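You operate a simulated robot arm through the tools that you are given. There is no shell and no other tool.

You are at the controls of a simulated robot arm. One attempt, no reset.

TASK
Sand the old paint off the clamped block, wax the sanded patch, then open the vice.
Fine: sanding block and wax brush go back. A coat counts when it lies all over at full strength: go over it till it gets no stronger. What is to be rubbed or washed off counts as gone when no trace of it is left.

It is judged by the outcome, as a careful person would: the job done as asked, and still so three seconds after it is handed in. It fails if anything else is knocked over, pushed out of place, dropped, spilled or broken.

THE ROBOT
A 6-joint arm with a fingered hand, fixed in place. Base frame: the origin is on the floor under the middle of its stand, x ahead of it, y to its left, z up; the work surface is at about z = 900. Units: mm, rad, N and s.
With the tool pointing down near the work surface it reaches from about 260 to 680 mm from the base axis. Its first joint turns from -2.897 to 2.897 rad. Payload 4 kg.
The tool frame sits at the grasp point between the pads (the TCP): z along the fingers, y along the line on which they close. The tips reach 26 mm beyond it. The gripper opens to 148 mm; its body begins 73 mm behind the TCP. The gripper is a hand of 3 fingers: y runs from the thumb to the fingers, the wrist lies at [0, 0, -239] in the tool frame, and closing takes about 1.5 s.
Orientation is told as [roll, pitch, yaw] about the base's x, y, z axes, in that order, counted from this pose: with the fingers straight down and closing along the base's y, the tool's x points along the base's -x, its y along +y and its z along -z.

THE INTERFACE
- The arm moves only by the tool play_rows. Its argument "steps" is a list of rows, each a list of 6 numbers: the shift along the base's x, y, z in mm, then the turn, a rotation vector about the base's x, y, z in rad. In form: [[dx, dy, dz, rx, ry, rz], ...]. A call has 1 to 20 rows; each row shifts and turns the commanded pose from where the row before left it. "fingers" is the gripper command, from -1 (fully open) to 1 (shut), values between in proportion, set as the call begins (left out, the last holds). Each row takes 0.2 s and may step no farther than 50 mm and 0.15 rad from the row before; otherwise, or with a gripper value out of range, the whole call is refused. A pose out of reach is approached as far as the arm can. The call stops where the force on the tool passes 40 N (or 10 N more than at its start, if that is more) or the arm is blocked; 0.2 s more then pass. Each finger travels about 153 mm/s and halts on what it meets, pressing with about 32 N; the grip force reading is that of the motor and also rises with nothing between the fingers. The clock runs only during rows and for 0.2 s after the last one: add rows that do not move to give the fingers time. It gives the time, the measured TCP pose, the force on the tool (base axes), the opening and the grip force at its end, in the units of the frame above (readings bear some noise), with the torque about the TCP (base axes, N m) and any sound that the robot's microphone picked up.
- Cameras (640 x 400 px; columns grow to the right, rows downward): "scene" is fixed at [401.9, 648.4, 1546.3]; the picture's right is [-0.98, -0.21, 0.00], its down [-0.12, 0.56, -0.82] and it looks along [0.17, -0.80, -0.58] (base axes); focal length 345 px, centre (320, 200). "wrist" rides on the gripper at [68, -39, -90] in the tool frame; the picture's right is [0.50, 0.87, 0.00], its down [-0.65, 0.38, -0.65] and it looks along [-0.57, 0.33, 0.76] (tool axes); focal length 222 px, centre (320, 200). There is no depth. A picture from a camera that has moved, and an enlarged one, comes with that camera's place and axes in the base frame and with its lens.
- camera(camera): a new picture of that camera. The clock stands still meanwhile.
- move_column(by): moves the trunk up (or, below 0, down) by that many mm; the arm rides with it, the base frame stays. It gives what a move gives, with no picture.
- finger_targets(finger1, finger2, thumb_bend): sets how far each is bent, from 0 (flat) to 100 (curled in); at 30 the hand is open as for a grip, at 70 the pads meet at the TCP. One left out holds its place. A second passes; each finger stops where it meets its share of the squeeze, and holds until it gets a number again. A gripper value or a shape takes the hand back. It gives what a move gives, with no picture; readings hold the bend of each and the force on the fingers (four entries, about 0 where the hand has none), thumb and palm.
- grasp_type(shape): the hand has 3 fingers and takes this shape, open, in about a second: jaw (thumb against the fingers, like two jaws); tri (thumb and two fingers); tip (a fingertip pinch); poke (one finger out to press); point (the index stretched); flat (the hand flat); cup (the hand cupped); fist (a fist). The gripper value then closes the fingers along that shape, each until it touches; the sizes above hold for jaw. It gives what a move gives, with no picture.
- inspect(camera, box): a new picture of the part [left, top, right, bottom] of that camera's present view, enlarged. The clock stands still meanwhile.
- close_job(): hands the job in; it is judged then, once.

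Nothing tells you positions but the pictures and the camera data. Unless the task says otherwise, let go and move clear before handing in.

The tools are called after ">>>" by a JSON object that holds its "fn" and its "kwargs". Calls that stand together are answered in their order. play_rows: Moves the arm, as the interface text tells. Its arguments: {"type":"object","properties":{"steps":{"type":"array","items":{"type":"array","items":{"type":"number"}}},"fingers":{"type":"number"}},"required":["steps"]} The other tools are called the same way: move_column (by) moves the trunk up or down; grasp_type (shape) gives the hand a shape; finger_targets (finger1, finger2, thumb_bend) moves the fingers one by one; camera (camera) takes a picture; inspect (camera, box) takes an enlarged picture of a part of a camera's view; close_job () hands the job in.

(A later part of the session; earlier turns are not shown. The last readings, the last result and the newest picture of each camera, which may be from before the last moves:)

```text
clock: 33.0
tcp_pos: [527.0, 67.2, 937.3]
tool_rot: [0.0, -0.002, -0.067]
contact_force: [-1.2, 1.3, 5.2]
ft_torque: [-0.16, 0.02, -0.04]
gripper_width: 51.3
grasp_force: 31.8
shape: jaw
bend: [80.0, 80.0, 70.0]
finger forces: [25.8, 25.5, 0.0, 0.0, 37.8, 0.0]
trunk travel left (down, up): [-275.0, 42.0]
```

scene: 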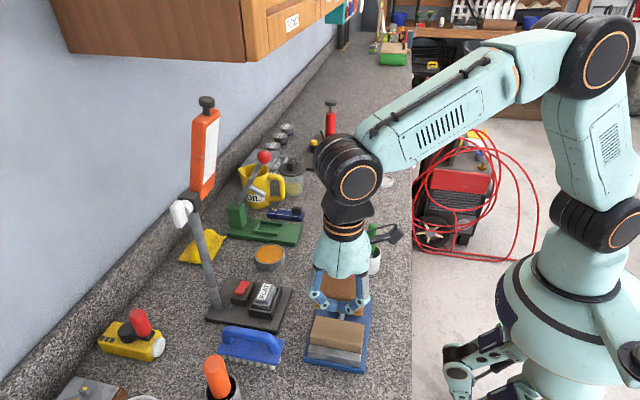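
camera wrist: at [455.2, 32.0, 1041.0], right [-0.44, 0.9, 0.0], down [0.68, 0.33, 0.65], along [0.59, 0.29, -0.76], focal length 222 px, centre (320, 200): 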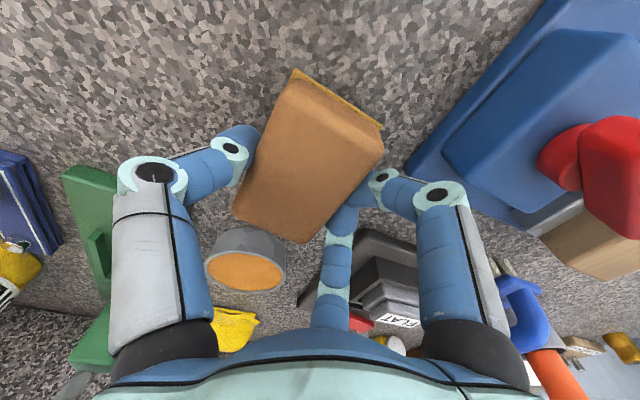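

It rests on the bench (5 N). I'll release by opening partway, then rise.

>>> {"fn": "play_rows", "kwargs": {"steps": [[0, 0, 0, 0, 0, 0], [0, 0, 0, 0, 0, 0], [0, 0, 0, 0, 0, 0], [0, 0, 0, 0, 0, 0]], "fingers": -0.3}}

>>> {"fn": "play_rows", "kwargs": {"steps": [[0, 0, 20, 0, 0, 0], [0, 0, 40, 0, 0, 0], [0, 0, 45, 0, 0, 0.022], [0, 0, 45, 0, 0, 0.045], [0, 0, 0, 0, 0, 0]]}}

>>> {"fn": "camera", "kwargs": {"camera": "wrist"}}

>>> {"fn": "inspect", "kwargs": {"camera": "scene", "box": [260, 180, 420, 290]}}

```text
clock: 34.0
tcp_pos: [527.1, 67.1, 937.5]
tool_rot: [-0.001, 0.0, -0.065]
contact_force: [0.4, 0.6, -0.1]
ft_torque: [-0.02, 0.02, -0.02]
gripper_width: 95.5
grasp_force: 0.1
shape: jaw
bend: [30.0, 30.0, 70.0]
finger forces: [0.0, 0.1, 0.1, 0.0, 0.1, 0.0]
trunk travel left (down, up): [-275.0, 42.0]
```

```text
clock: 35.2
tcp_pos: [528.8, 66.5, 1085.8]
tool_rot: [0.001, -0.001, -0.001]
contact_force: [0.3, -0.2, -0.2]
ft_torque: [-0.02, 0.02, -0.01]
gripper_width: 95.7
grasp_force: 0.1
shape: jaw
bend: [30.0, 30.0, 70.0]
finger forces: [0.1, 0.0, 0.0, 0.0, 0.0, 0.0]
trunk travel left (down, up): [-275.0, 42.0]
```

```text
taken
camera wrist: at [460.1, 27.4, 1177.4], right [-0.5, 0.87, 0.0], down [0.66, 0.38, 0.65], along [0.57, 0.33, -0.76], focal length 222 px, centre (320, 200)
```

wrist: 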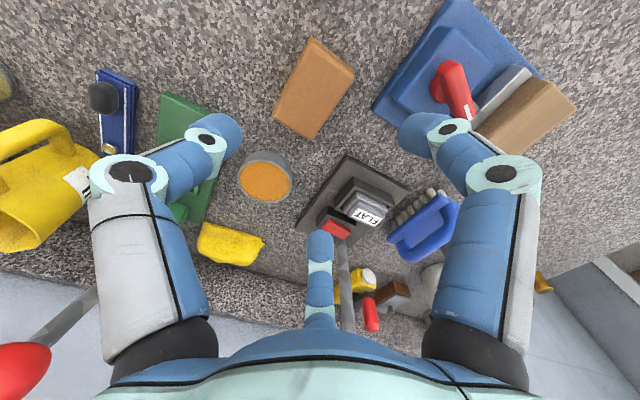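

```text
3.64 times, centred on (340, 235) of scene
camera zoom: at [401.9, 648.4, 1546.3], right [-0.98, -0.21, 0.0], down [-0.12, 0.56, -0.82], along [0.17, -0.8, -0.58], focal length 1255 px, centre (247, 73)
```

zoom: 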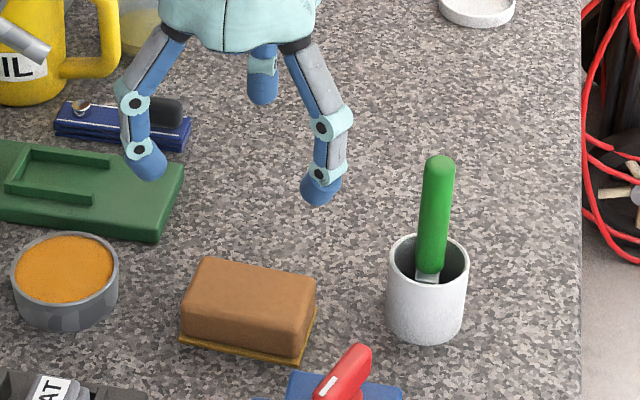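

The sanding block is back in place. Next is the brush; I'll check the orange-handled one and the tin first, to be sure which is the wax brush.

>>> {"fn": "inspect", "kwargs": {"camera": "scene", "box": [60, 340, 260, 400]}}

>>> {"fn": "inspect", "kwargs": {"camera": "scene", "box": [240, 230, 300, 280]}}

>>> {"fn": "inspect", "kwargs": {"camera": "scene", "box": [240, 90, 400, 200]}}

>>> {"fn": "inspect", "kwargs": {"camera": "scene", "box": [350, 210, 390, 280]}}

```text
3.20 times, centred on (160, 370) of scene
camera zoom: at [401.9, 648.4, 1546.3], right [-0.98, -0.21, 0.0], down [-0.12, 0.56, -0.82], along [0.17, -0.8, -0.58], focal length 1104 px, centre (832, -344)
```

zoom: 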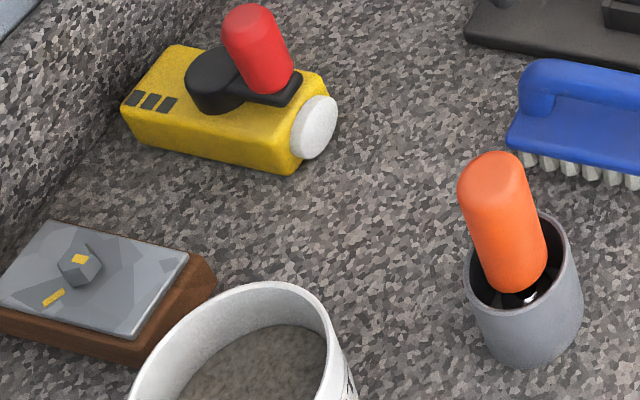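

```text
8.00 times, centred on (270, 255) of scene
camera zoom: at [401.9, 648.4, 1546.3], right [-0.98, -0.21, 0.0], down [-0.12, 0.56, -0.82], along [0.17, -0.8, -0.58], focal length 2761 px, centre (720, -240)
```

zoom: 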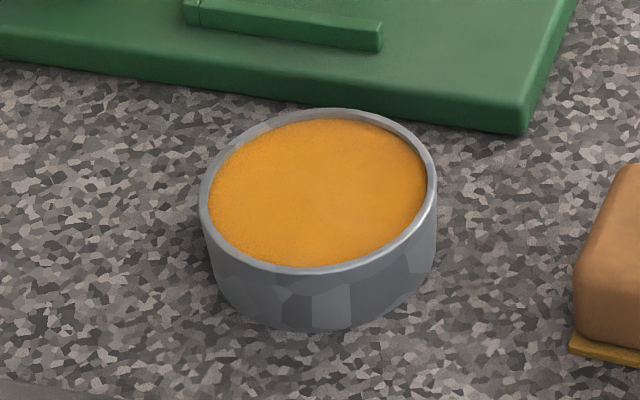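

```text
3.64 times, centred on (320, 145) of scene
camera zoom: at [401.9, 648.4, 1546.3], right [-0.98, -0.21, 0.0], down [-0.12, 0.56, -0.82], along [0.17, -0.8, -0.58], focal length 1255 px, centre (320, 400)
```

zoom: 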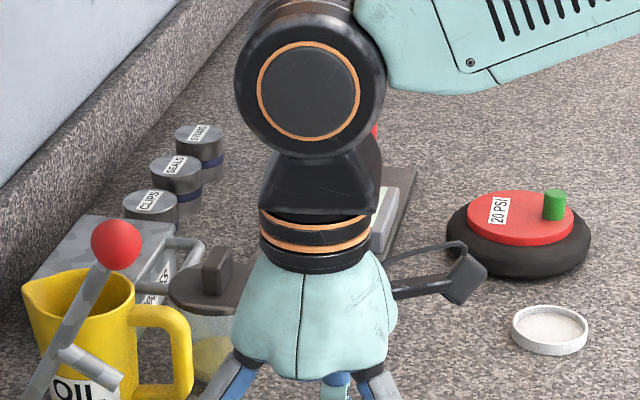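

```text
5.71 times, centred on (370, 245) of scene
camera zoom: at [401.9, 648.4, 1546.3], right [-0.98, -0.21, 0.0], down [-0.12, 0.56, -0.82], along [0.17, -0.8, -0.58], focal length 1972 px, centre (34, -57)
```

zoom: 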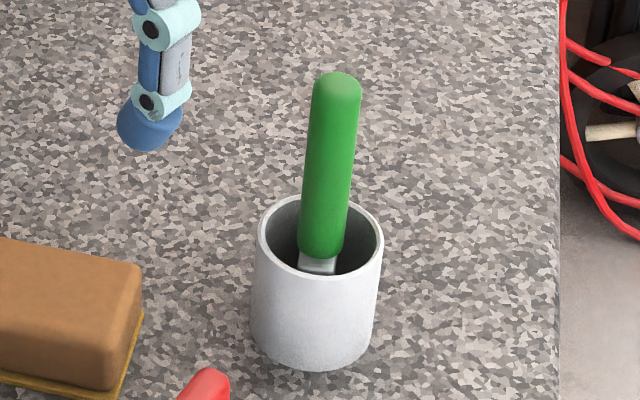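

The green brush beside the wax tin is the wax brush; the orange one belongs to the other pot. Its handle stands upright at about (409.5, 19.5), top at z about 1033, so I'll move over it.

>>> {"fn": "play_rows", "kwargs": {"steps": [[-40, -16, 20, 0, 0, 0], [-40, -16, 0, 0, 0, 0], [-39, -15, 0, 0, 0, 0], [0, 0, 0, 0, 0, 0], [0, 0, 0, 0, 0, 0]]}}

>>> {"fn": "camera", "kwargs": {"camera": "wrist"}}

>>> {"fn": "inspect", "kwargs": {"camera": "scene", "box": [320, 170, 440, 280]}}

```text
clock: 36.4
tcp_pos: [408.8, 20.1, 1105.4]
tool_rot: [-0.001, -0.001, 0.0]
contact_force: [0.1, 0.0, 0.1]
ft_torque: [-0.01, 0.02, -0.03]
gripper_width: 96.0
grasp_force: 0.0
shape: jaw
bend: [30.0, 30.0, 70.0]
finger forces: [0.0, 0.0, 0.1, 0.0, 0.1, 0.1]
trunk travel left (down, up): [-275.0, 42.0]
```

```text
taken
camera wrist: at [339.7, -19.0, 1196.5], right [-0.5, 0.87, 0.0], down [0.65, 0.38, 0.65], along [0.57, 0.33, -0.76], focal length 222 px, centre (320, 200)
```

wrist: 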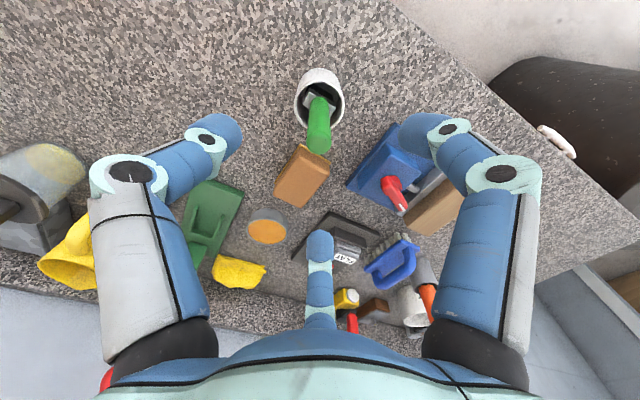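

```text
3.64 times, centred on (380, 225) of scene
camera zoom: at [401.9, 648.4, 1546.3], right [-0.98, -0.21, 0.0], down [-0.12, 0.56, -0.82], along [0.17, -0.8, -0.58], focal length 1255 px, centre (102, 109)
```

zoom: 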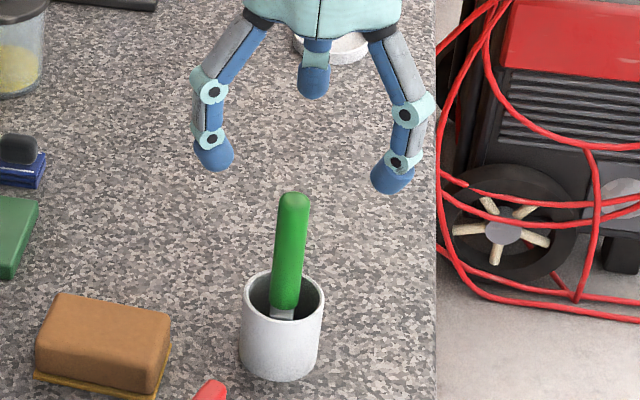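

>>> {"fn": "inspect", "kwargs": {"camera": "wrist", "box": [270, 50, 370, 170]}}

```text
3.33 times, centred on (320, 110) of wrist
camera zoom: at [339.7, -19.0, 1196.5], right [-0.5, 0.87, 0.0], down [0.65, 0.38, 0.65], along [0.57, 0.33, -0.76], focal length 740 px, centre (320, 500)
```

zoom: 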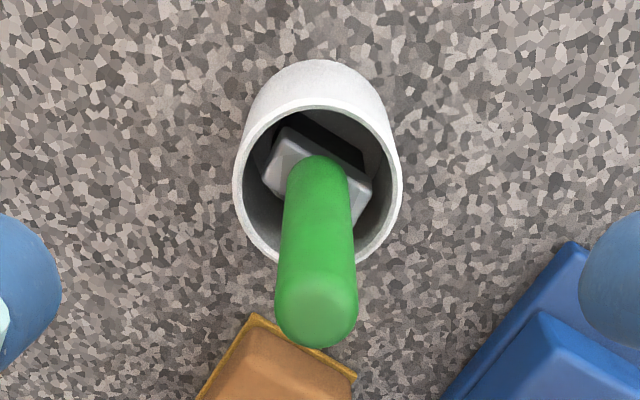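

The brush stands upright at about (410, 20.5), with a flat ferrule roughly 33 mm wide along y. I'll descend around the handle to z about 1000.

>>> {"fn": "play_rows", "kwargs": {"steps": [[1, 0.5, -40, 0, 0, 0], [0, 0, -40, 0, 0, 0], [0, 0, -25, 0, 0, 0], [0, 0, 0, 0, 0, 0]]}}

>>> {"fn": "camera", "kwargs": {"camera": "wrist"}}

>>> {"fn": "inspect", "kwargs": {"camera": "scene", "box": [330, 200, 420, 280]}}

```text
clock: 37.4
tcp_pos: [409.8, 21.6, 1000.8]
tool_rot: [-0.001, -0.003, 0.001]
contact_force: [0.5, -0.3, 0.4]
ft_torque: [-0.01, 0.0, 0.0]
gripper_width: 95.9
grasp_force: 0.0
shape: jaw
bend: [30.0, 30.0, 70.0]
finger forces: [0.1, 0.1, 0.0, 0.0, 0.0, 0.0]
trunk travel left (down, up): [-275.0, 42.0]
```

```text
taken
camera wrist: at [341.2, -17.3, 1091.4], right [-0.5, 0.87, 0.0], down [0.65, 0.38, 0.65], along [0.57, 0.33, -0.76], focal length 222 px, centre (320, 200)
```

wrist: 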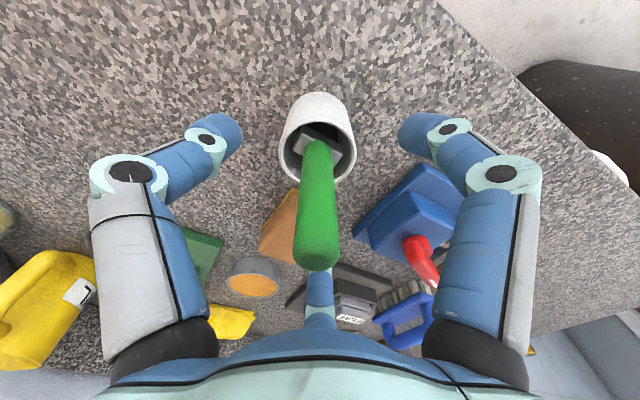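

```text
5.00 times, centred on (375, 240) of scene
camera zoom: at [401.9, 648.4, 1546.3], right [-0.98, -0.21, 0.0], down [-0.12, 0.56, -0.82], along [0.17, -0.8, -0.58], focal length 1726 px, centre (45, 0)
```

zoom: 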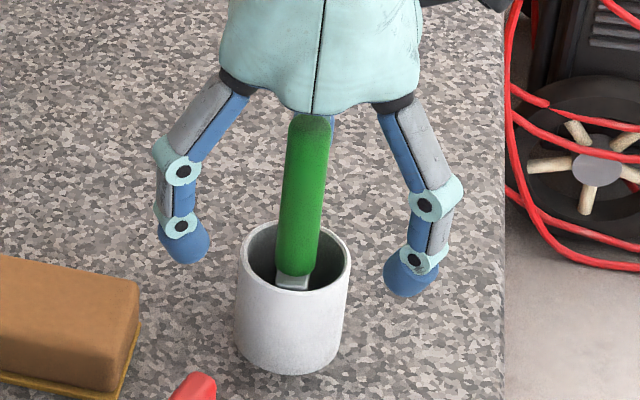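

>>> {"fn": "play_rows", "kwargs": {"steps": [[0, 0, 0, 0, 0, 0], [0, 0, 0, 0, 0, 0], [0, 0, 0, 0, 0, 0], [0, 0, 0, 0, 0, 0], [0, 0, 0, 0, 0, 0], [0, 0, 0, 0, 0, 0]], "fingers": 0.95}}

>>> {"fn": "camera", "kwargs": {"camera": "wrist"}}

>>> {"fn": "inspect", "kwargs": {"camera": "scene", "box": [330, 200, 420, 280]}}

```text
clock: 38.8
tcp_pos: [410.3, 21.8, 1000.4]
tool_rot: [0.0, 0.0, 0.0]
contact_force: [1.3, -0.6, 0.5]
ft_torque: [0.03, 0.02, -0.04]
gripper_width: 9.7
grasp_force: 32.4
shape: jaw
bend: [72.0, 72.0, 70.0]
finger forces: [28.7, 29.7, 0.0, 0.0, 29.0, 0.1]
trunk travel left (down, up): [-275.0, 42.0]
```

```text
taken
camera wrist: at [341.4, -17.3, 1091.6], right [-0.5, 0.87, 0.0], down [0.65, 0.38, 0.65], along [0.57, 0.33, -0.76], focal length 222 px, centre (320, 200)
```

wrist: 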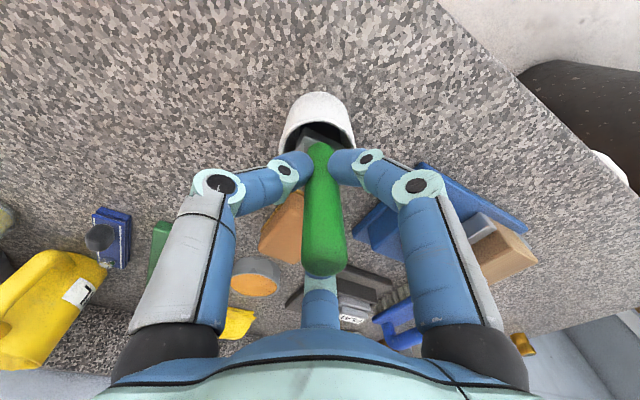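

```text
5.00 times, centred on (375, 240) of scene
camera zoom: at [401.9, 648.4, 1546.3], right [-0.98, -0.21, 0.0], down [-0.12, 0.56, -0.82], along [0.17, -0.8, -0.58], focal length 1726 px, centre (45, 0)
```

zoom: 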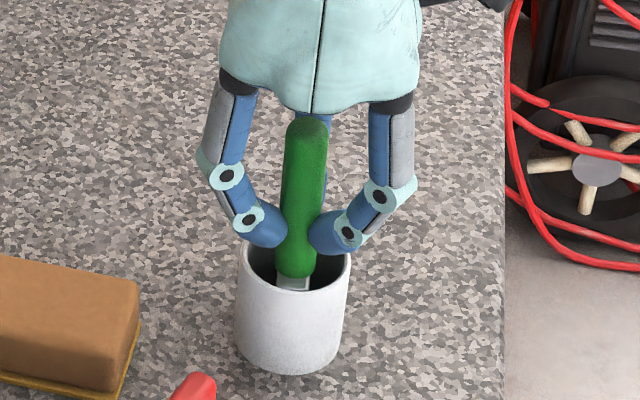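

All three digits hold the handle evenly (about 29 N each). Lifting straight up out of the pot.

>>> {"fn": "play_rows", "kwargs": {"steps": [[0, 0, 10, 0, 0, 0], [0, 0, 20, 0, 0, 0], [0, 0, 30, 0, 0, 0], [0, 0, 30, 0, 0, 0], [0, 0, 30, 0, 0, 0], [0, 0, 0, 0, 0, 0]]}}

>>> {"fn": "inspect", "kwargs": {"camera": "scene", "box": [330, 150, 430, 280]}}

>>> {"fn": "camera", "kwargs": {"camera": "wrist"}}

```text
clock: 40.2
tcp_pos: [412.0, 18.7, 1122.2]
tool_rot: [0.001, -0.001, 0.0]
contact_force: [0.6, -0.4, 0.1]
ft_torque: [-0.02, -0.01, 0.06]
gripper_width: 9.5
grasp_force: 31.9
shape: jaw
bend: [72.0, 72.0, 70.0]
finger forces: [30.5, 29.3, 0.1, 0.1, 28.2, 0.0]
trunk travel left (down, up): [-275.0, 42.0]
```

```text
3.08 times, centred on (380, 215) of scene
camera zoom: at [401.9, 648.4, 1546.3], right [-0.98, -0.21, 0.0], down [-0.12, 0.56, -0.82], along [0.17, -0.8, -0.58], focal length 1062 px, centre (135, 154)
```

zoom: 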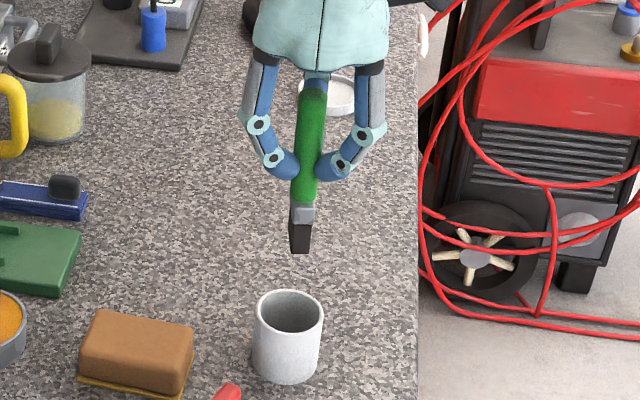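

```text
taken
camera wrist: at [342.0, -20.0, 1212.2], right [-0.5, 0.87, 0.0], down [0.65, 0.38, 0.65], along [0.57, 0.33, -0.76], focal length 222 px, centre (320, 200)
```

wrist: 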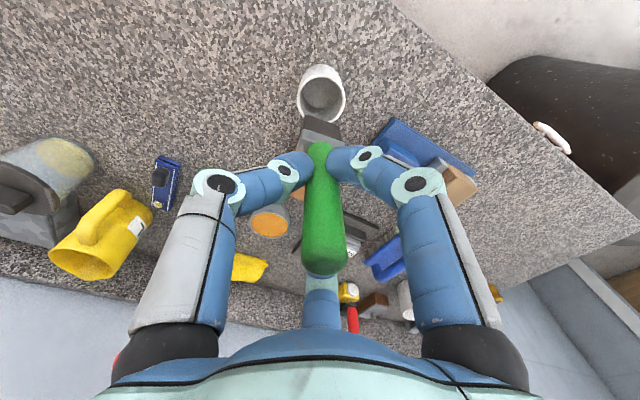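

The brush is out; its bristle tips are about 94 mm below the TCP. The wax tin is centred near (657, 52), rim z about 926, so I'll carry the brush over to it.

>>> {"fn": "play_rows", "kwargs": {"steps": [[40, 5, 0, 0, 0, 0], [40, 6, 0, 0, 0, 0], [40, 6, -10, 0, 0, 0], [40, 6, -20, 0, 0, 0], [40, 5, -20, 0, 0, 0], [38, 5, -10, 0, 0, 0], [0, 0, 0, 0, 0, 0], [0, 0, 0, 0, 0, 0]]}}

>>> {"fn": "camera", "kwargs": {"camera": "scene"}}

>>> {"fn": "inspect", "kwargs": {"camera": "scene", "box": [220, 180, 340, 290]}}

>>> {"fn": "camera", "kwargs": {"camera": "wrist"}}

```text
clock: 42.0
tcp_pos: [646.9, 53.3, 1060.1]
tool_rot: [-0.001, -0.001, -0.001]
contact_force: [0.7, -0.1, -0.8]
ft_torque: [0.02, 0.01, 0.03]
gripper_width: 3.2
grasp_force: 32.3
shape: jaw
bend: [76.0, 74.0, 75.0]
finger forces: [16.2, 33.0, 0.0, 0.0, 31.1, 0.1]
trunk travel left (down, up): [-275.0, 42.0]
```

```text
taken
```

scene: 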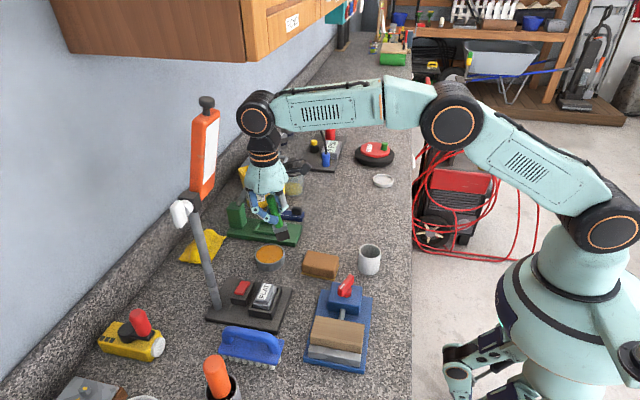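

```text
3.64 times, centred on (280, 235) of scene
camera zoom: at [401.9, 648.4, 1546.3], right [-0.98, -0.21, 0.0], down [-0.12, 0.56, -0.82], along [0.17, -0.8, -0.58], focal length 1255 px, centre (466, 73)
```

zoom: 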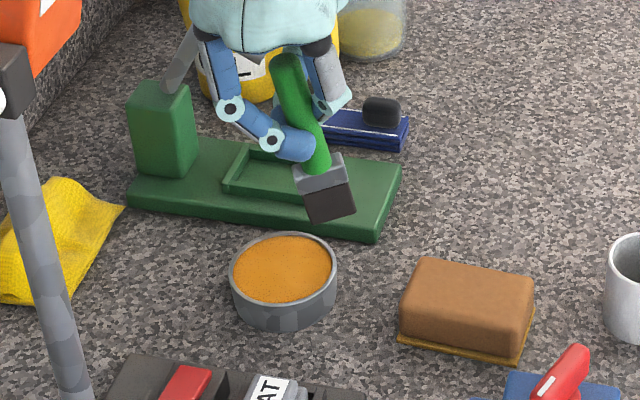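

```text
taken
camera wrist: at [579.0, 14.0, 1151.2], right [-0.5, 0.87, 0.0], down [0.66, 0.38, 0.65], along [0.57, 0.33, -0.76], focal length 222 px, centre (320, 200)
```

wrist: 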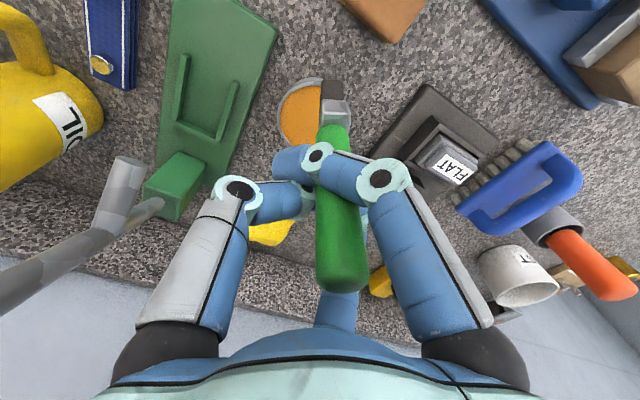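

The brush has twisted and tilted in the grip during the move, though it's still held and nothing else was disturbed. I'll look closely at how it's held before doing anything.

>>> {"fn": "inspect", "kwargs": {"camera": "scene", "box": [265, 185, 325, 245]}}

>>> {"fn": "inspect", "kwargs": {"camera": "wrist", "box": [230, 60, 430, 310]}}

```text
6.67 times, centred on (295, 215) of scene
camera zoom: at [401.9, 648.4, 1546.3], right [-0.98, -0.21, 0.0], down [-0.12, 0.56, -0.82], along [0.17, -0.8, -0.58], focal length 2301 px, centre (487, 100)
```

zoom: 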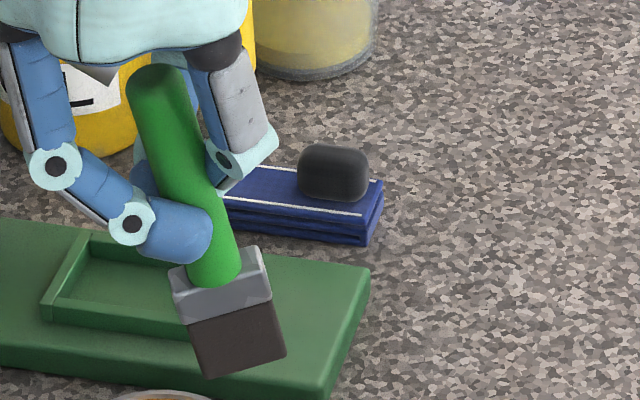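

```text
1.60 times, centred on (330, 185) of wrist
camera zoom: at [579.0, 14.0, 1151.2], right [-0.5, 0.87, 0.0], down [0.66, 0.38, 0.65], along [0.57, 0.33, -0.76], focal length 355 px, centre (304, 224)
```

zoom: 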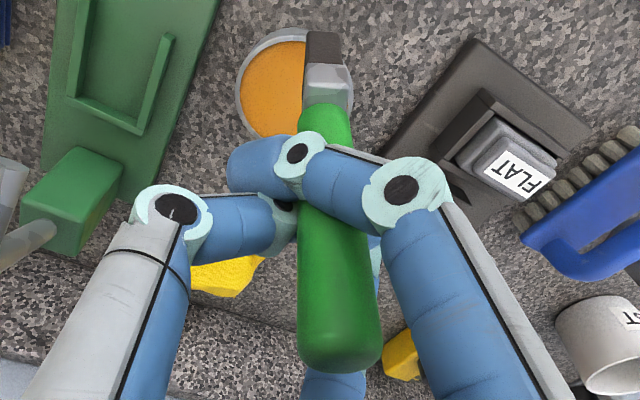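

The brush now leans about 11° (bottom toward -x, slightly -y), with its wide side roughly along x. It seems firmly wedged, so I'll slowly tilt the hand to stand the brush upright and see whether the grip stays stable.

>>> {"fn": "play_rows", "kwargs": {"steps": [[0, 0, 4, 0.018, -0.028, 0], [0, 0, 4, 0.018, -0.028, 0], [0, 0, 2, 0.018, -0.028, 0], [0, 0, 0, 0.018, -0.028, 0], [0, 0, 0, 0.018, -0.028, 0], [0, 0, 0, 0.017, -0.026, 0], [0, 0, 0, 0, 0, 0], [0, 0, 0, 0, 0, 0]]}}

>>> {"fn": "inspect", "kwargs": {"camera": "scene", "box": [245, 180, 335, 280]}}

>>> {"fn": "inspect", "kwargs": {"camera": "wrist", "box": [230, 60, 430, 310]}}

```text
clock: 43.8
tcp_pos: [647.0, 54.1, 1071.4]
tool_rot: [0.109, -0.166, -0.01]
contact_force: [-0.1, -0.1, -1.3]
ft_torque: [0.02, 0.0, 0.0]
gripper_width: 2.7
grasp_force: 32.0
shape: jaw
bend: [76.0, 74.0, 76.0]
finger forces: [21.2, 33.9, 0.1, 0.0, 33.6, 0.0]
trunk travel left (down, up): [-275.0, 42.0]
```

```text
4.00 times, centred on (290, 230) of scene
camera zoom: at [401.9, 648.4, 1546.3], right [-0.98, -0.21, 0.0], down [-0.12, 0.56, -0.82], along [0.17, -0.8, -0.58], focal length 1380 px, centre (440, 80)
```

zoom: 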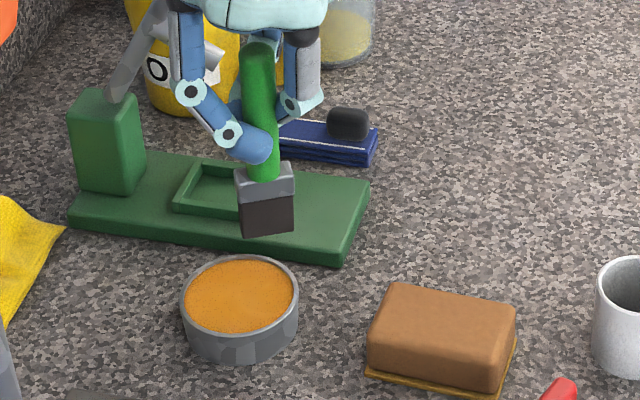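

```text
1.60 times, centred on (330, 185) of wrist
camera zoom: at [565.0, 5.8, 1145.5], right [-0.5, 0.87, 0.01], down [0.53, 0.3, 0.79], along [0.68, 0.4, -0.61], focal length 355 px, centre (304, 224)
```

zoom: 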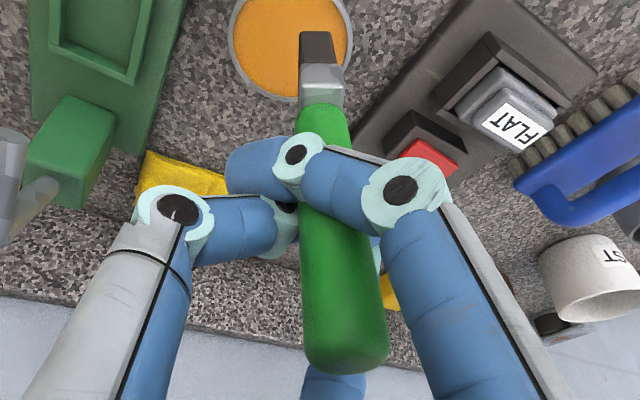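

The brush is now upright and stable, bristle tips near (636, 49, 977). The tin centre is about (656, 51), so I'll shift about 18 mm and lower slowly toward the wax.

>>> {"fn": "play_rows", "kwargs": {"steps": [[6, 1, 0, 0, 0, 0], [6, 0, 0, 0, 0, 0], [6, 0, 0, 0, 0, 0], [0, 0, -10, 0, 0, 0], [0, 0, -10, 0, 0, 0], [0, 0, -10, 0, 0, 0], [0, 0, 0, 0, 0, 0]]}}

>>> {"fn": "inspect", "kwargs": {"camera": "scene", "box": [245, 180, 335, 280]}}

>>> {"fn": "inspect", "kwargs": {"camera": "wrist", "box": [230, 40, 430, 200]}}

```text
clock: 45.4
tcp_pos: [664.7, 55.1, 1043.1]
tool_rot: [0.109, -0.167, -0.009]
contact_force: [-0.4, -0.3, -0.1]
ft_torque: [0.01, 0.0, 0.05]
gripper_width: 2.8
grasp_force: 31.9
shape: jaw
bend: [76.0, 74.0, 76.0]
finger forces: [22.3, 33.9, 0.0, 0.1, 34.4, 0.1]
trunk travel left (down, up): [-275.0, 42.0]
```

```text
4.00 times, centred on (290, 230) of scene
camera zoom: at [401.9, 648.4, 1546.3], right [-0.98, -0.21, 0.0], down [-0.12, 0.56, -0.82], along [0.17, -0.8, -0.58], focal length 1380 px, centre (440, 80)
```

zoom: 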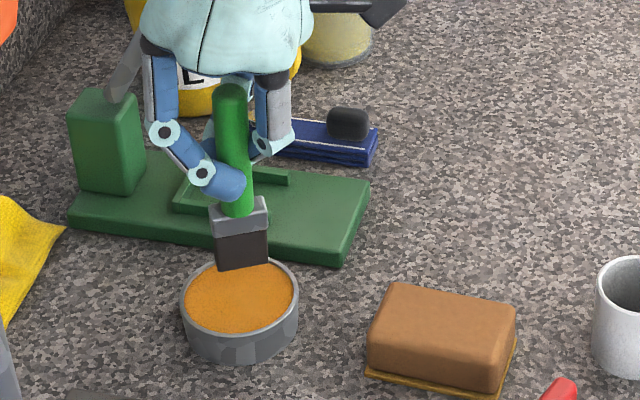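

```text
2.50 times, centred on (330, 120) of wrist
camera zoom: at [583.0, 7.7, 1116.3], right [-0.5, 0.87, 0.01], down [0.53, 0.3, 0.79], along [0.68, 0.4, -0.61], focal length 555 px, centre (295, 400)
```

zoom: 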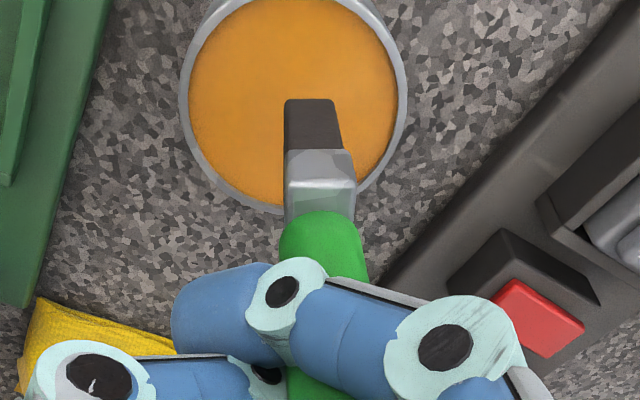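

The brush is lined up over the tin's middle. Lowering gently into the wax.

>>> {"fn": "play_rows", "kwargs": {"steps": [[0, 0, -8, 0, 0, 0], [0, 0, -8, 0, 0, 0], [0, 0, -5, 0, 0, 0], [0, 0, -3, 0, 0, 0], [0, 0, 0, 0, 0, 0]]}}

>>> {"fn": "inspect", "kwargs": {"camera": "scene", "box": [245, 200, 315, 280]}}

```text
clock: 46.6
tcp_pos: [665.8, 54.4, 1019.6]
tool_rot: [0.11, -0.166, -0.009]
contact_force: [-1.1, -0.4, -0.6]
ft_torque: [-0.02, -0.03, 0.01]
gripper_width: 2.9
grasp_force: 32.0
shape: jaw
bend: [76.0, 74.0, 76.0]
finger forces: [22.8, 34.0, 0.0, 0.0, 34.8, 0.0]
trunk travel left (down, up): [-275.0, 42.0]
```

```text
5.00 times, centred on (280, 240) of scene
camera zoom: at [401.9, 648.4, 1546.3], right [-0.98, -0.21, 0.0], down [-0.12, 0.56, -0.82], along [0.17, -0.8, -0.58], focal length 1726 px, centre (520, 0)
```

zoom: 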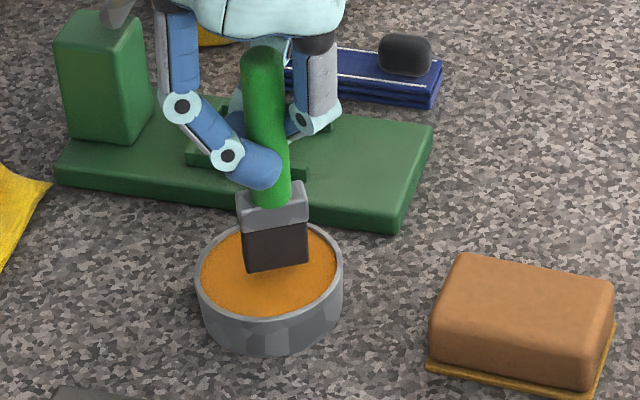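

>>> {"fn": "play_rows", "kwargs": {"steps": [[0, 0, -2, 0, 0, 0], [0, 0, -2, 0, 0, 0], [0, 0, 0, 0, 0, 0]]}}

>>> {"fn": "play_rows", "kwargs": {"steps": [[0, 0, -2, 0, 0, 0], [0, 0, -2, 0, 0, 0], [0, 0, 0, 0, 0, 0]]}}

>>> {"fn": "inspect", "kwargs": {"camera": "scene", "box": [245, 200, 315, 280]}}

```text
clock: 47.4
tcp_pos: [664.9, 54.6, 1014.4]
tool_rot: [0.109, -0.166, -0.009]
contact_force: [-0.2, 0.6, -1.0]
ft_torque: [-0.03, -0.03, -0.01]
gripper_width: 2.6
grasp_force: 31.6
shape: jaw
bend: [76.0, 74.0, 77.0]
finger forces: [22.9, 34.1, 0.0, 0.0, 34.8, 0.0]
trunk travel left (down, up): [-275.0, 42.0]
```

```text
clock: 48.2
tcp_pos: [665.2, 54.6, 1009.9]
tool_rot: [0.109, -0.166, -0.007]
contact_force: [0.2, 0.0, 2.3]
ft_torque: [0.0, 0.0, 0.0]
gripper_width: 2.7
grasp_force: 32.3
shape: jaw
bend: [76.0, 74.0, 77.0]
finger forces: [23.2, 34.3, 0.0, 0.1, 35.3, 0.1]
trunk travel left (down, up): [-275.0, 42.0]
```

```text
5.00 times, centred on (280, 240) of scene
camera zoom: at [401.9, 648.4, 1546.3], right [-0.98, -0.21, 0.0], down [-0.12, 0.56, -0.82], along [0.17, -0.8, -0.58], focal length 1726 px, centre (520, 0)
```

zoom: 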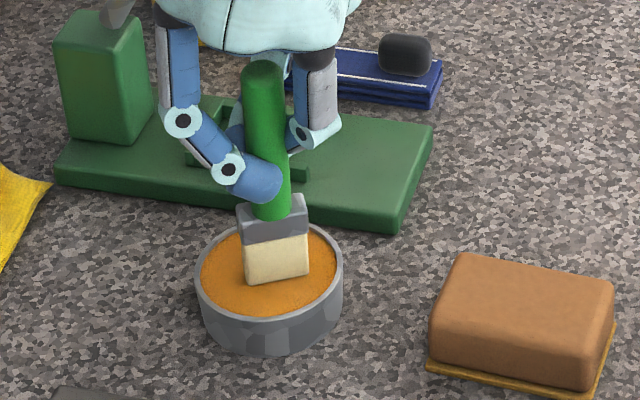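

The bristles turned cream, so they're loaded with wax. I'll lift out slowly and carry the brush gently over to the workpiece.

>>> {"fn": "play_rows", "kwargs": {"steps": [[0, 0, 5, 0, 0, 0], [0, 0, 10, 0, 0, 0], [0, 0, 15, 0, 0, 0], [0, 0, 15, 0, 0, 0], [0, 0, 15, 0, 0, 0], [0, 0, 15, 0, 0, 0], [0, 0, 10, 0, 0, 0], [0, 0, 0, 0, 0, 0]]}}

>>> {"fn": "play_rows", "kwargs": {"steps": [[-6, 6, 0, 0, 0, 0], [-10, 9, 0, 0, 0, 0], [-11, 10, 0, 0, 0, 0], [-11, 10, 0, 0, 0, 0], [-11, 10, 0, 0, 0, 0], [-11, 10, 0, 0, 0, 0], [-11, 10, 0, 0, 0, 0], [-11, 10, 0, 0, 0, 0], [-11, 10, 0, 0, 0, 0], [-11, 10, 0, 0, 0, 0], [-10, 9, 0, 0, 0, 0], [-6, 6, 0, 0, 0, 0], [0, 0, 0, 0, 0, 0]]}}

>>> {"fn": "camera", "kwargs": {"camera": "scene"}}

```text
clock: 50.0
tcp_pos: [664.6, 55.8, 1094.6]
tool_rot: [0.109, -0.167, -0.01]
contact_force: [0.0, 0.5, -0.5]
ft_torque: [-0.02, -0.01, 0.01]
gripper_width: 2.5
grasp_force: 32.2
shape: jaw
bend: [76.0, 74.0, 77.0]
finger forces: [24.7, 34.0, 0.0, 0.0, 36.7, 0.0]
trunk travel left (down, up): [-275.0, 42.0]
```

```text
clock: 52.8
tcp_pos: [546.9, 163.4, 1094.7]
tool_rot: [0.109, -0.165, -0.01]
contact_force: [0.2, 0.1, -1.1]
ft_torque: [-0.01, -0.04, 0.01]
gripper_width: 2.5
grasp_force: 32.3
shape: jaw
bend: [76.0, 74.0, 77.0]
finger forces: [26.0, 33.8, 0.1, 0.1, 37.9, 0.0]
trunk travel left (down, up): [-275.0, 42.0]
```

```text
taken
```

scene: 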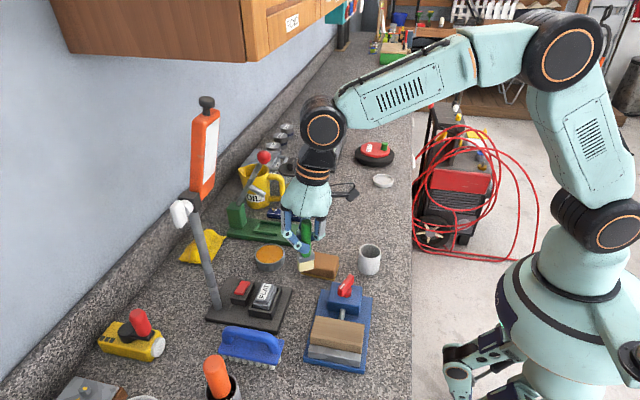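

The grip is holding. Continuing to above the workpiece.

>>> {"fn": "play_rows", "kwargs": {"steps": [[-6, 7, 0, 0, 0, 0], [-10, 11, 0, 0, 0, 0], [-11, 12, 0, 0, 0, 0], [-11, 12, 0, 0, 0, 0], [-11, 12, 0, 0, 0, 0], [-11, 12, 0, 0, 0, 0], [-10, 12, 0, 0, 0, 0], [-10, 11, 0, 0, 0, 0], [-6, 7, 0, 0, 0, 0], [0, 0, -5, 0, 0, 0], [0, 0, 0, 0, 0, 0]]}}

>>> {"fn": "camera", "kwargs": {"camera": "wrist"}}

>>> {"fn": "inspect", "kwargs": {"camera": "scene", "box": [290, 240, 400, 370]}}

```text
clock: 55.2
tcp_pos: [459.4, 259.9, 1090.9]
tool_rot: [0.108, -0.169, -0.008]
contact_force: [0.5, -0.1, -1.4]
ft_torque: [-0.01, -0.01, 0.0]
gripper_width: 2.3
grasp_force: 32.0
shape: jaw
bend: [76.0, 74.0, 78.0]
finger forces: [27.0, 33.6, 0.1, 0.0, 38.6, 0.0]
trunk travel left (down, up): [-275.0, 42.0]
```

```text
taken
camera wrist: at [377.7, 213.4, 1164.6], right [-0.5, 0.87, 0.01], down [0.53, 0.3, 0.79], along [0.68, 0.4, -0.61], focal length 222 px, centre (320, 200)
```

wrist: 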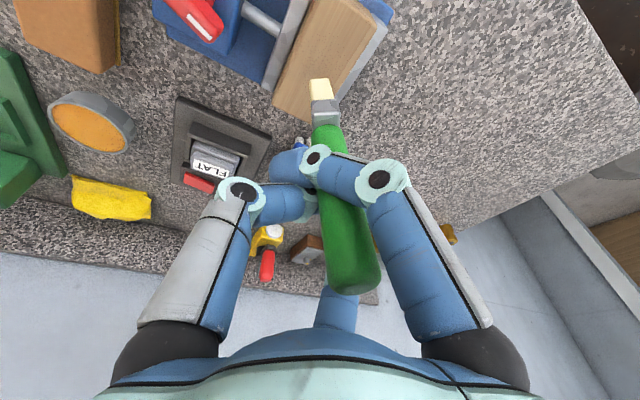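

```text
3.08 times, centred on (345, 305) of scene
camera zoom: at [401.9, 648.4, 1546.3], right [-0.98, -0.21, 0.0], down [-0.12, 0.56, -0.82], along [0.17, -0.8, -0.58], focal length 1062 px, centre (243, -123)
```

zoom: 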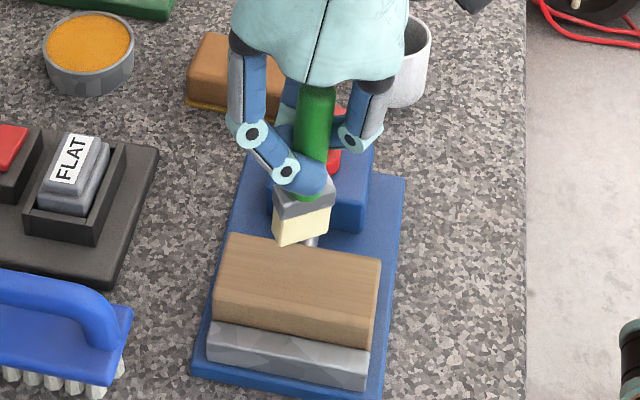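

The grip is creeping a little, so I'll work briskly. Lowering onto the low-x end of the workpiece and feeling for contact.

>>> {"fn": "play_rows", "kwargs": {"steps": [[-10, 0, -10, 0, 0, 0], [-10, 1, -12, 0, 0, 0], [-8, 0, -10, 0, 0, 0], [0, 0, -3, 0, 0, 0], [0, 0, 0, 0, 0, 0]]}}

>>> {"fn": "inspect", "kwargs": {"camera": "scene", "box": [290, 260, 400, 370]}}

```text
clock: 56.4
tcp_pos: [431.6, 261.3, 1056.0]
tool_rot: [0.107, -0.167, -0.008]
contact_force: [0.3, 0.0, -1.0]
ft_torque: [0.01, -0.03, 0.04]
gripper_width: 2.7
grasp_force: 32.5
shape: jaw
bend: [76.0, 74.0, 78.0]
finger forces: [27.4, 33.8, 0.0, 0.0, 38.9, 0.0]
trunk travel left (down, up): [-275.0, 42.0]
```

```text
3.64 times, centred on (345, 315) of scene
camera zoom: at [401.9, 648.4, 1546.3], right [-0.98, -0.21, 0.0], down [-0.12, 0.56, -0.82], along [0.17, -0.8, -0.58], focal length 1255 px, centre (229, -218)
```

zoom: 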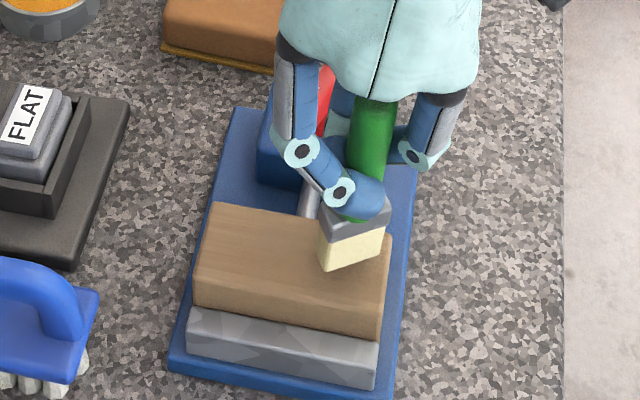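

>>> {"fn": "play_rows", "kwargs": {"steps": [[0, 0, -2, 0, 0, 0], [0, 0, -2, 0, 0, 0], [0, 0, 0, 0, 0, 0]]}}

>>> {"fn": "play_rows", "kwargs": {"steps": [[0, 0, -1, 0, 0, 0], [0, 0, -1, 0, 0, 0], [0, 0, 0, 0, 0, 0]]}}

```text
clock: 57.2
tcp_pos: [430.7, 261.8, 1050.7]
tool_rot: [0.109, -0.165, -0.01]
contact_force: [-0.2, 0.4, 0.2]
ft_torque: [0.03, -0.04, -0.04]
gripper_width: 2.2
grasp_force: 32.1
shape: jaw
bend: [76.0, 74.0, 78.0]
finger forces: [27.5, 33.9, 0.0, 0.1, 38.8, 0.0]
trunk travel left (down, up): [-275.0, 42.0]
```

```text
clock: 58.0
tcp_pos: [431.9, 259.7, 1049.6]
tool_rot: [0.109, -0.165, -0.009]
contact_force: [-0.1, 0.1, -0.2]
ft_torque: [-0.02, 0.02, -0.03]
gripper_width: 2.5
grasp_force: 31.9
shape: jaw
bend: [76.0, 74.0, 78.0]
finger forces: [27.5, 33.9, 0.0, 0.0, 38.9, 0.1]
trunk travel left (down, up): [-275.0, 42.0]
```

>>> {"fn": "play_rows", "kwargs": {"steps": [[0, 0, -1, 0, 0, 0], [0, 0, -1, 0, 0, 0], [0, 0, 0, 0, 0, 0]]}}

>>> {"fn": "inspect", "kwargs": {"camera": "scene", "box": [310, 290, 380, 360]}}

```text
clock: 58.8
tcp_pos: [431.1, 261.5, 1047.3]
tool_rot: [0.108, -0.166, -0.009]
contact_force: [-0.6, -0.7, -0.5]
ft_torque: [0.01, 0.0, -0.03]
gripper_width: 2.3
grasp_force: 31.9
shape: jaw
bend: [76.0, 74.0, 78.0]
finger forces: [27.4, 33.8, 0.0, 0.0, 38.8, 0.0]
trunk travel left (down, up): [-275.0, 42.0]
```

```text
5.71 times, centred on (345, 325) of scene
camera zoom: at [401.9, 648.4, 1546.3], right [-0.98, -0.21, 0.0], down [-0.12, 0.56, -0.82], along [0.17, -0.8, -0.58], focal length 1972 px, centre (177, -514)
```

zoom: 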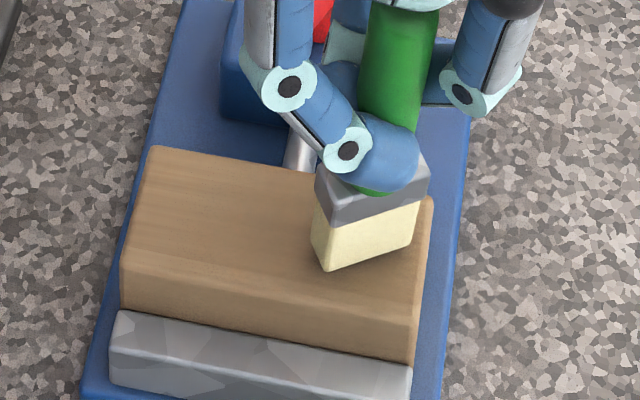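

>>> {"fn": "play_rows", "kwargs": {"steps": [[0, 0, -1, 0, 0, 0], [0, 0, -1, 0, 0, 0], [0, 0, 0, 0, 0, 0]]}}

>>> {"fn": "inspect", "kwargs": {"camera": "scene", "box": [310, 290, 380, 360]}}

```text
clock: 59.6
tcp_pos: [431.5, 263.2, 1045.9]
tool_rot: [0.109, -0.166, -0.008]
contact_force: [0.8, 0.4, -0.8]
ft_torque: [0.06, -0.03, 0.01]
gripper_width: 2.3
grasp_force: 31.4
shape: jaw
bend: [76.0, 74.0, 78.0]
finger forces: [27.6, 33.8, 0.0, 0.0, 38.8, 0.0]
trunk travel left (down, up): [-275.0, 42.0]
```

```text
5.71 times, centred on (345, 325) of scene
camera zoom: at [401.9, 648.4, 1546.3], right [-0.98, -0.21, 0.0], down [-0.12, 0.56, -0.82], along [0.17, -0.8, -0.58], focal length 1972 px, centre (177, -514)
```

zoom: 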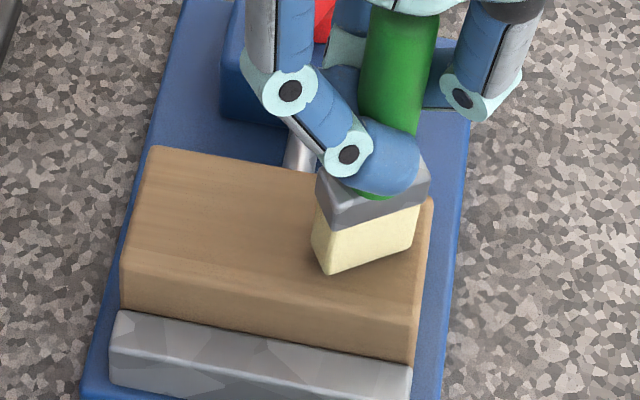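

>>> {"fn": "play_rows", "kwargs": {"steps": [[0, 0, -1, 0, 0, 0], [0, 0, -1, 0, 0, 0], [0, 0, 0, 0, 0, 0]]}}

>>> {"fn": "play_rows", "kwargs": {"steps": [[0, 0, -1, 0, 0, 0], [0, 0, -1, 0, 0, 0], [0, 0, 0, 0, 0, 0]]}}

```text
clock: 60.4
tcp_pos: [432.0, 262.3, 1044.1]
tool_rot: [0.109, -0.169, -0.01]
contact_force: [0.1, 0.3, 7.4]
ft_torque: [0.01, 0.16, -0.01]
gripper_width: 2.6
grasp_force: 31.7
shape: jaw
bend: [77.0, 74.0, 78.0]
finger forces: [28.4, 35.1, 0.1, 0.0, 40.9, 0.0]
trunk travel left (down, up): [-275.0, 42.0]
```

```text
clock: 61.2
tcp_pos: [432.8, 263.3, 1043.9]
tool_rot: [0.109, -0.172, -0.01]
contact_force: [3.9, 4.0, 28.5]
ft_torque: [0.05, 0.44, -0.13]
gripper_width: 3.0
grasp_force: 32.0
shape: jaw
bend: [77.0, 74.0, 78.0]
finger forces: [29.9, 38.9, 0.1, 0.0, 47.2, 0.0]
trunk travel left (down, up): [-275.0, 42.0]
```

Contact was stiff (28 N), so I'll ease up a little and look.

>>> {"fn": "play_rows", "kwargs": {"steps": [[0, 0, 1.6, 0, 0, 0], [0, 0, 0, 0, 0, 0]]}}

>>> {"fn": "inspect", "kwargs": {"camera": "scene", "box": [310, 290, 380, 360]}}

>>> {"fn": "camera", "kwargs": {"camera": "wrist"}}

```text
clock: 61.8
tcp_pos: [430.4, 262.0, 1043.1]
tool_rot: [0.109, -0.165, -0.007]
contact_force: [2.9, 2.6, 21.0]
ft_torque: [0.08, 0.26, -0.09]
gripper_width: 3.2
grasp_force: 31.5
shape: jaw
bend: [77.0, 74.0, 78.0]
finger forces: [30.3, 38.7, 0.0, 0.0, 45.8, 0.1]
trunk travel left (down, up): [-275.0, 42.0]
```

```text
5.71 times, centred on (345, 325) of scene
camera zoom: at [401.9, 648.4, 1546.3], right [-0.98, -0.21, 0.0], down [-0.12, 0.56, -0.82], along [0.17, -0.8, -0.58], focal length 1972 px, centre (177, -514)
```

zoom: 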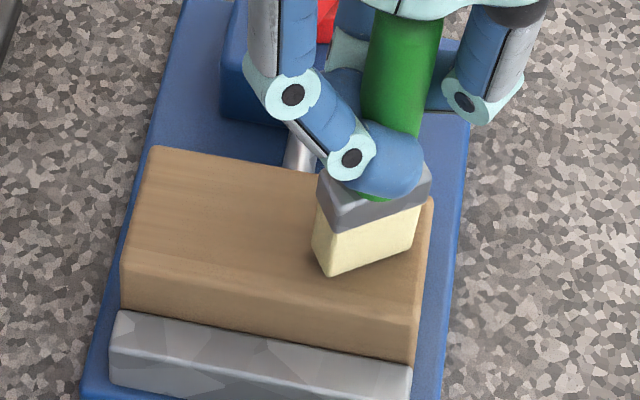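

```text
taken
camera wrist: at [348.7, 214.2, 1117.1], right [-0.5, 0.87, 0.01], down [0.53, 0.3, 0.79], along [0.68, 0.4, -0.61], focal length 222 px, centre (320, 200)
```

wrist: 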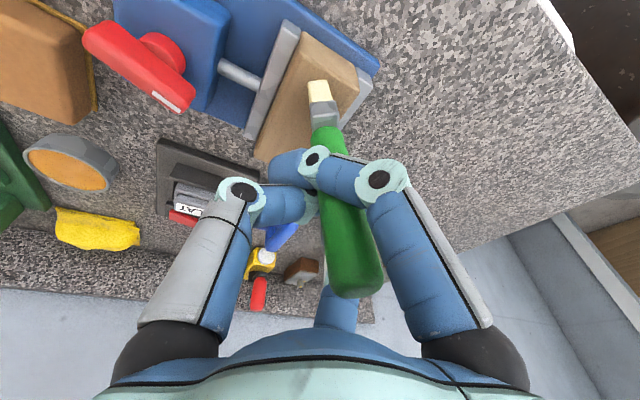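

>>> {"fn": "play_rows", "kwargs": {"steps": [[0, 0, 1.5, 0, 0, 0], [0, 0, 0, 0, 0, 0]]}}

```text
clock: 62.4
tcp_pos: [429.9, 261.5, 1043.4]
tool_rot: [0.104, -0.163, -0.009]
contact_force: [1.3, 1.8, 9.0]
ft_torque: [0.07, 0.1, -0.08]
gripper_width: 2.9
grasp_force: 32.2
shape: jaw
bend: [77.0, 74.0, 78.0]
finger forces: [30.2, 37.7, 0.0, 0.1, 42.8, 0.0]
trunk travel left (down, up): [-275.0, 42.0]
```

About 9 N now. I'll make a short test stroke across the grain and check that wax is laid down.

>>> {"fn": "play_rows", "kwargs": {"steps": [[0, -4, 0.5, 0, 0, 0], [0, -5, 0, 0, 0, 0], [0, -5, 0, 0, 0, 0], [0, 5, 0, 0, 0, 0], [0, 5, 0, 0, 0, 0], [0, 5, 0, 0, 0, 0], [0, 0, 0, 0, 0, 0]]}}

>>> {"fn": "inspect", "kwargs": {"camera": "scene", "box": [310, 290, 380, 360]}}

```text
clock: 64.0
tcp_pos: [431.0, 262.4, 1045.0]
tool_rot: [0.109, -0.166, -0.008]
contact_force: [0.0, -0.1, 0.1]
ft_torque: [-0.01, 0.02, 0.0]
gripper_width: 2.6
grasp_force: 33.0
shape: jaw
bend: [77.0, 74.0, 78.0]
finger forces: [29.1, 34.7, 0.0, 0.0, 39.9, 0.0]
trunk travel left (down, up): [-275.0, 42.0]
```

```text
5.71 times, centred on (345, 325) of scene
camera zoom: at [401.9, 648.4, 1546.3], right [-0.98, -0.21, 0.0], down [-0.12, 0.56, -0.82], along [0.17, -0.8, -0.58], focal length 1972 px, centre (177, -514)
```

zoom: 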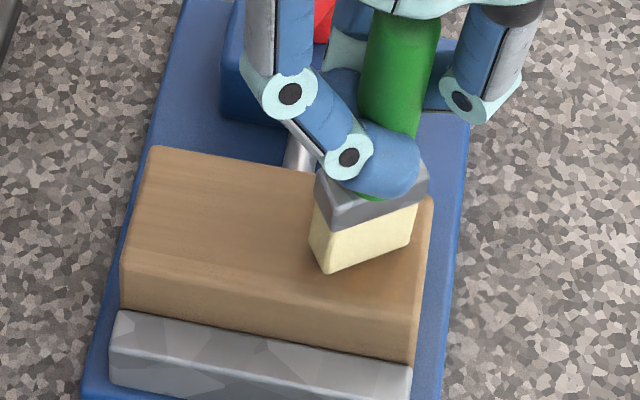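

>>> {"fn": "play_rows", "kwargs": {"steps": [[0, 0, -1, 0, 0, 0], [0, -5, 0, 0, 0, 0], [0, -5, 0, 0, 0, 0], [0, -5, 0, 0, 0, 0], [0, -4, 0, 0, 0, 0], [0, 5, 0, 0, 0, 0], [0, 5, 0, 0, 0, 0], [0, 5, 0, 0, 0, 0], [0, 5, 0, 0, 0, 0], [0, 0, 0, 0, 0, 0]]}}

>>> {"fn": "inspect", "kwargs": {"camera": "scene", "box": [310, 290, 380, 360]}}

```text
clock: 66.2
tcp_pos: [431.7, 264.3, 1043.8]
tool_rot: [0.109, -0.165, -0.006]
contact_force: [-0.5, -1.0, 2.1]
ft_torque: [-0.11, 0.0, 0.0]
gripper_width: 2.3
grasp_force: 32.3
shape: jaw
bend: [77.0, 74.0, 79.0]
finger forces: [28.9, 31.8, 0.0, 0.0, 38.0, 0.0]
trunk travel left (down, up): [-275.0, 42.0]
```

```text
5.71 times, centred on (345, 325) of scene
camera zoom: at [401.9, 648.4, 1546.3], right [-0.98, -0.21, 0.0], down [-0.12, 0.56, -0.82], along [0.17, -0.8, -0.58], focal length 1972 px, centre (177, -514)
```

zoom: 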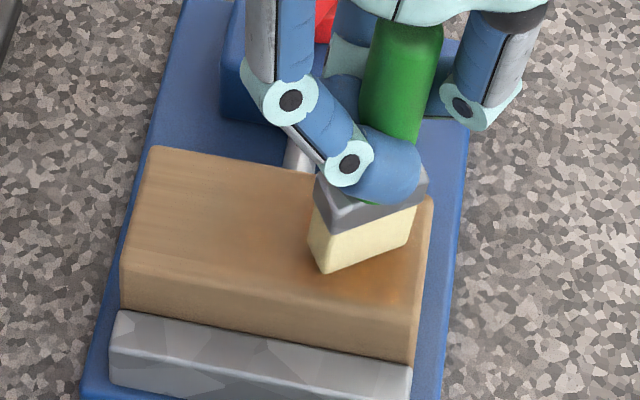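

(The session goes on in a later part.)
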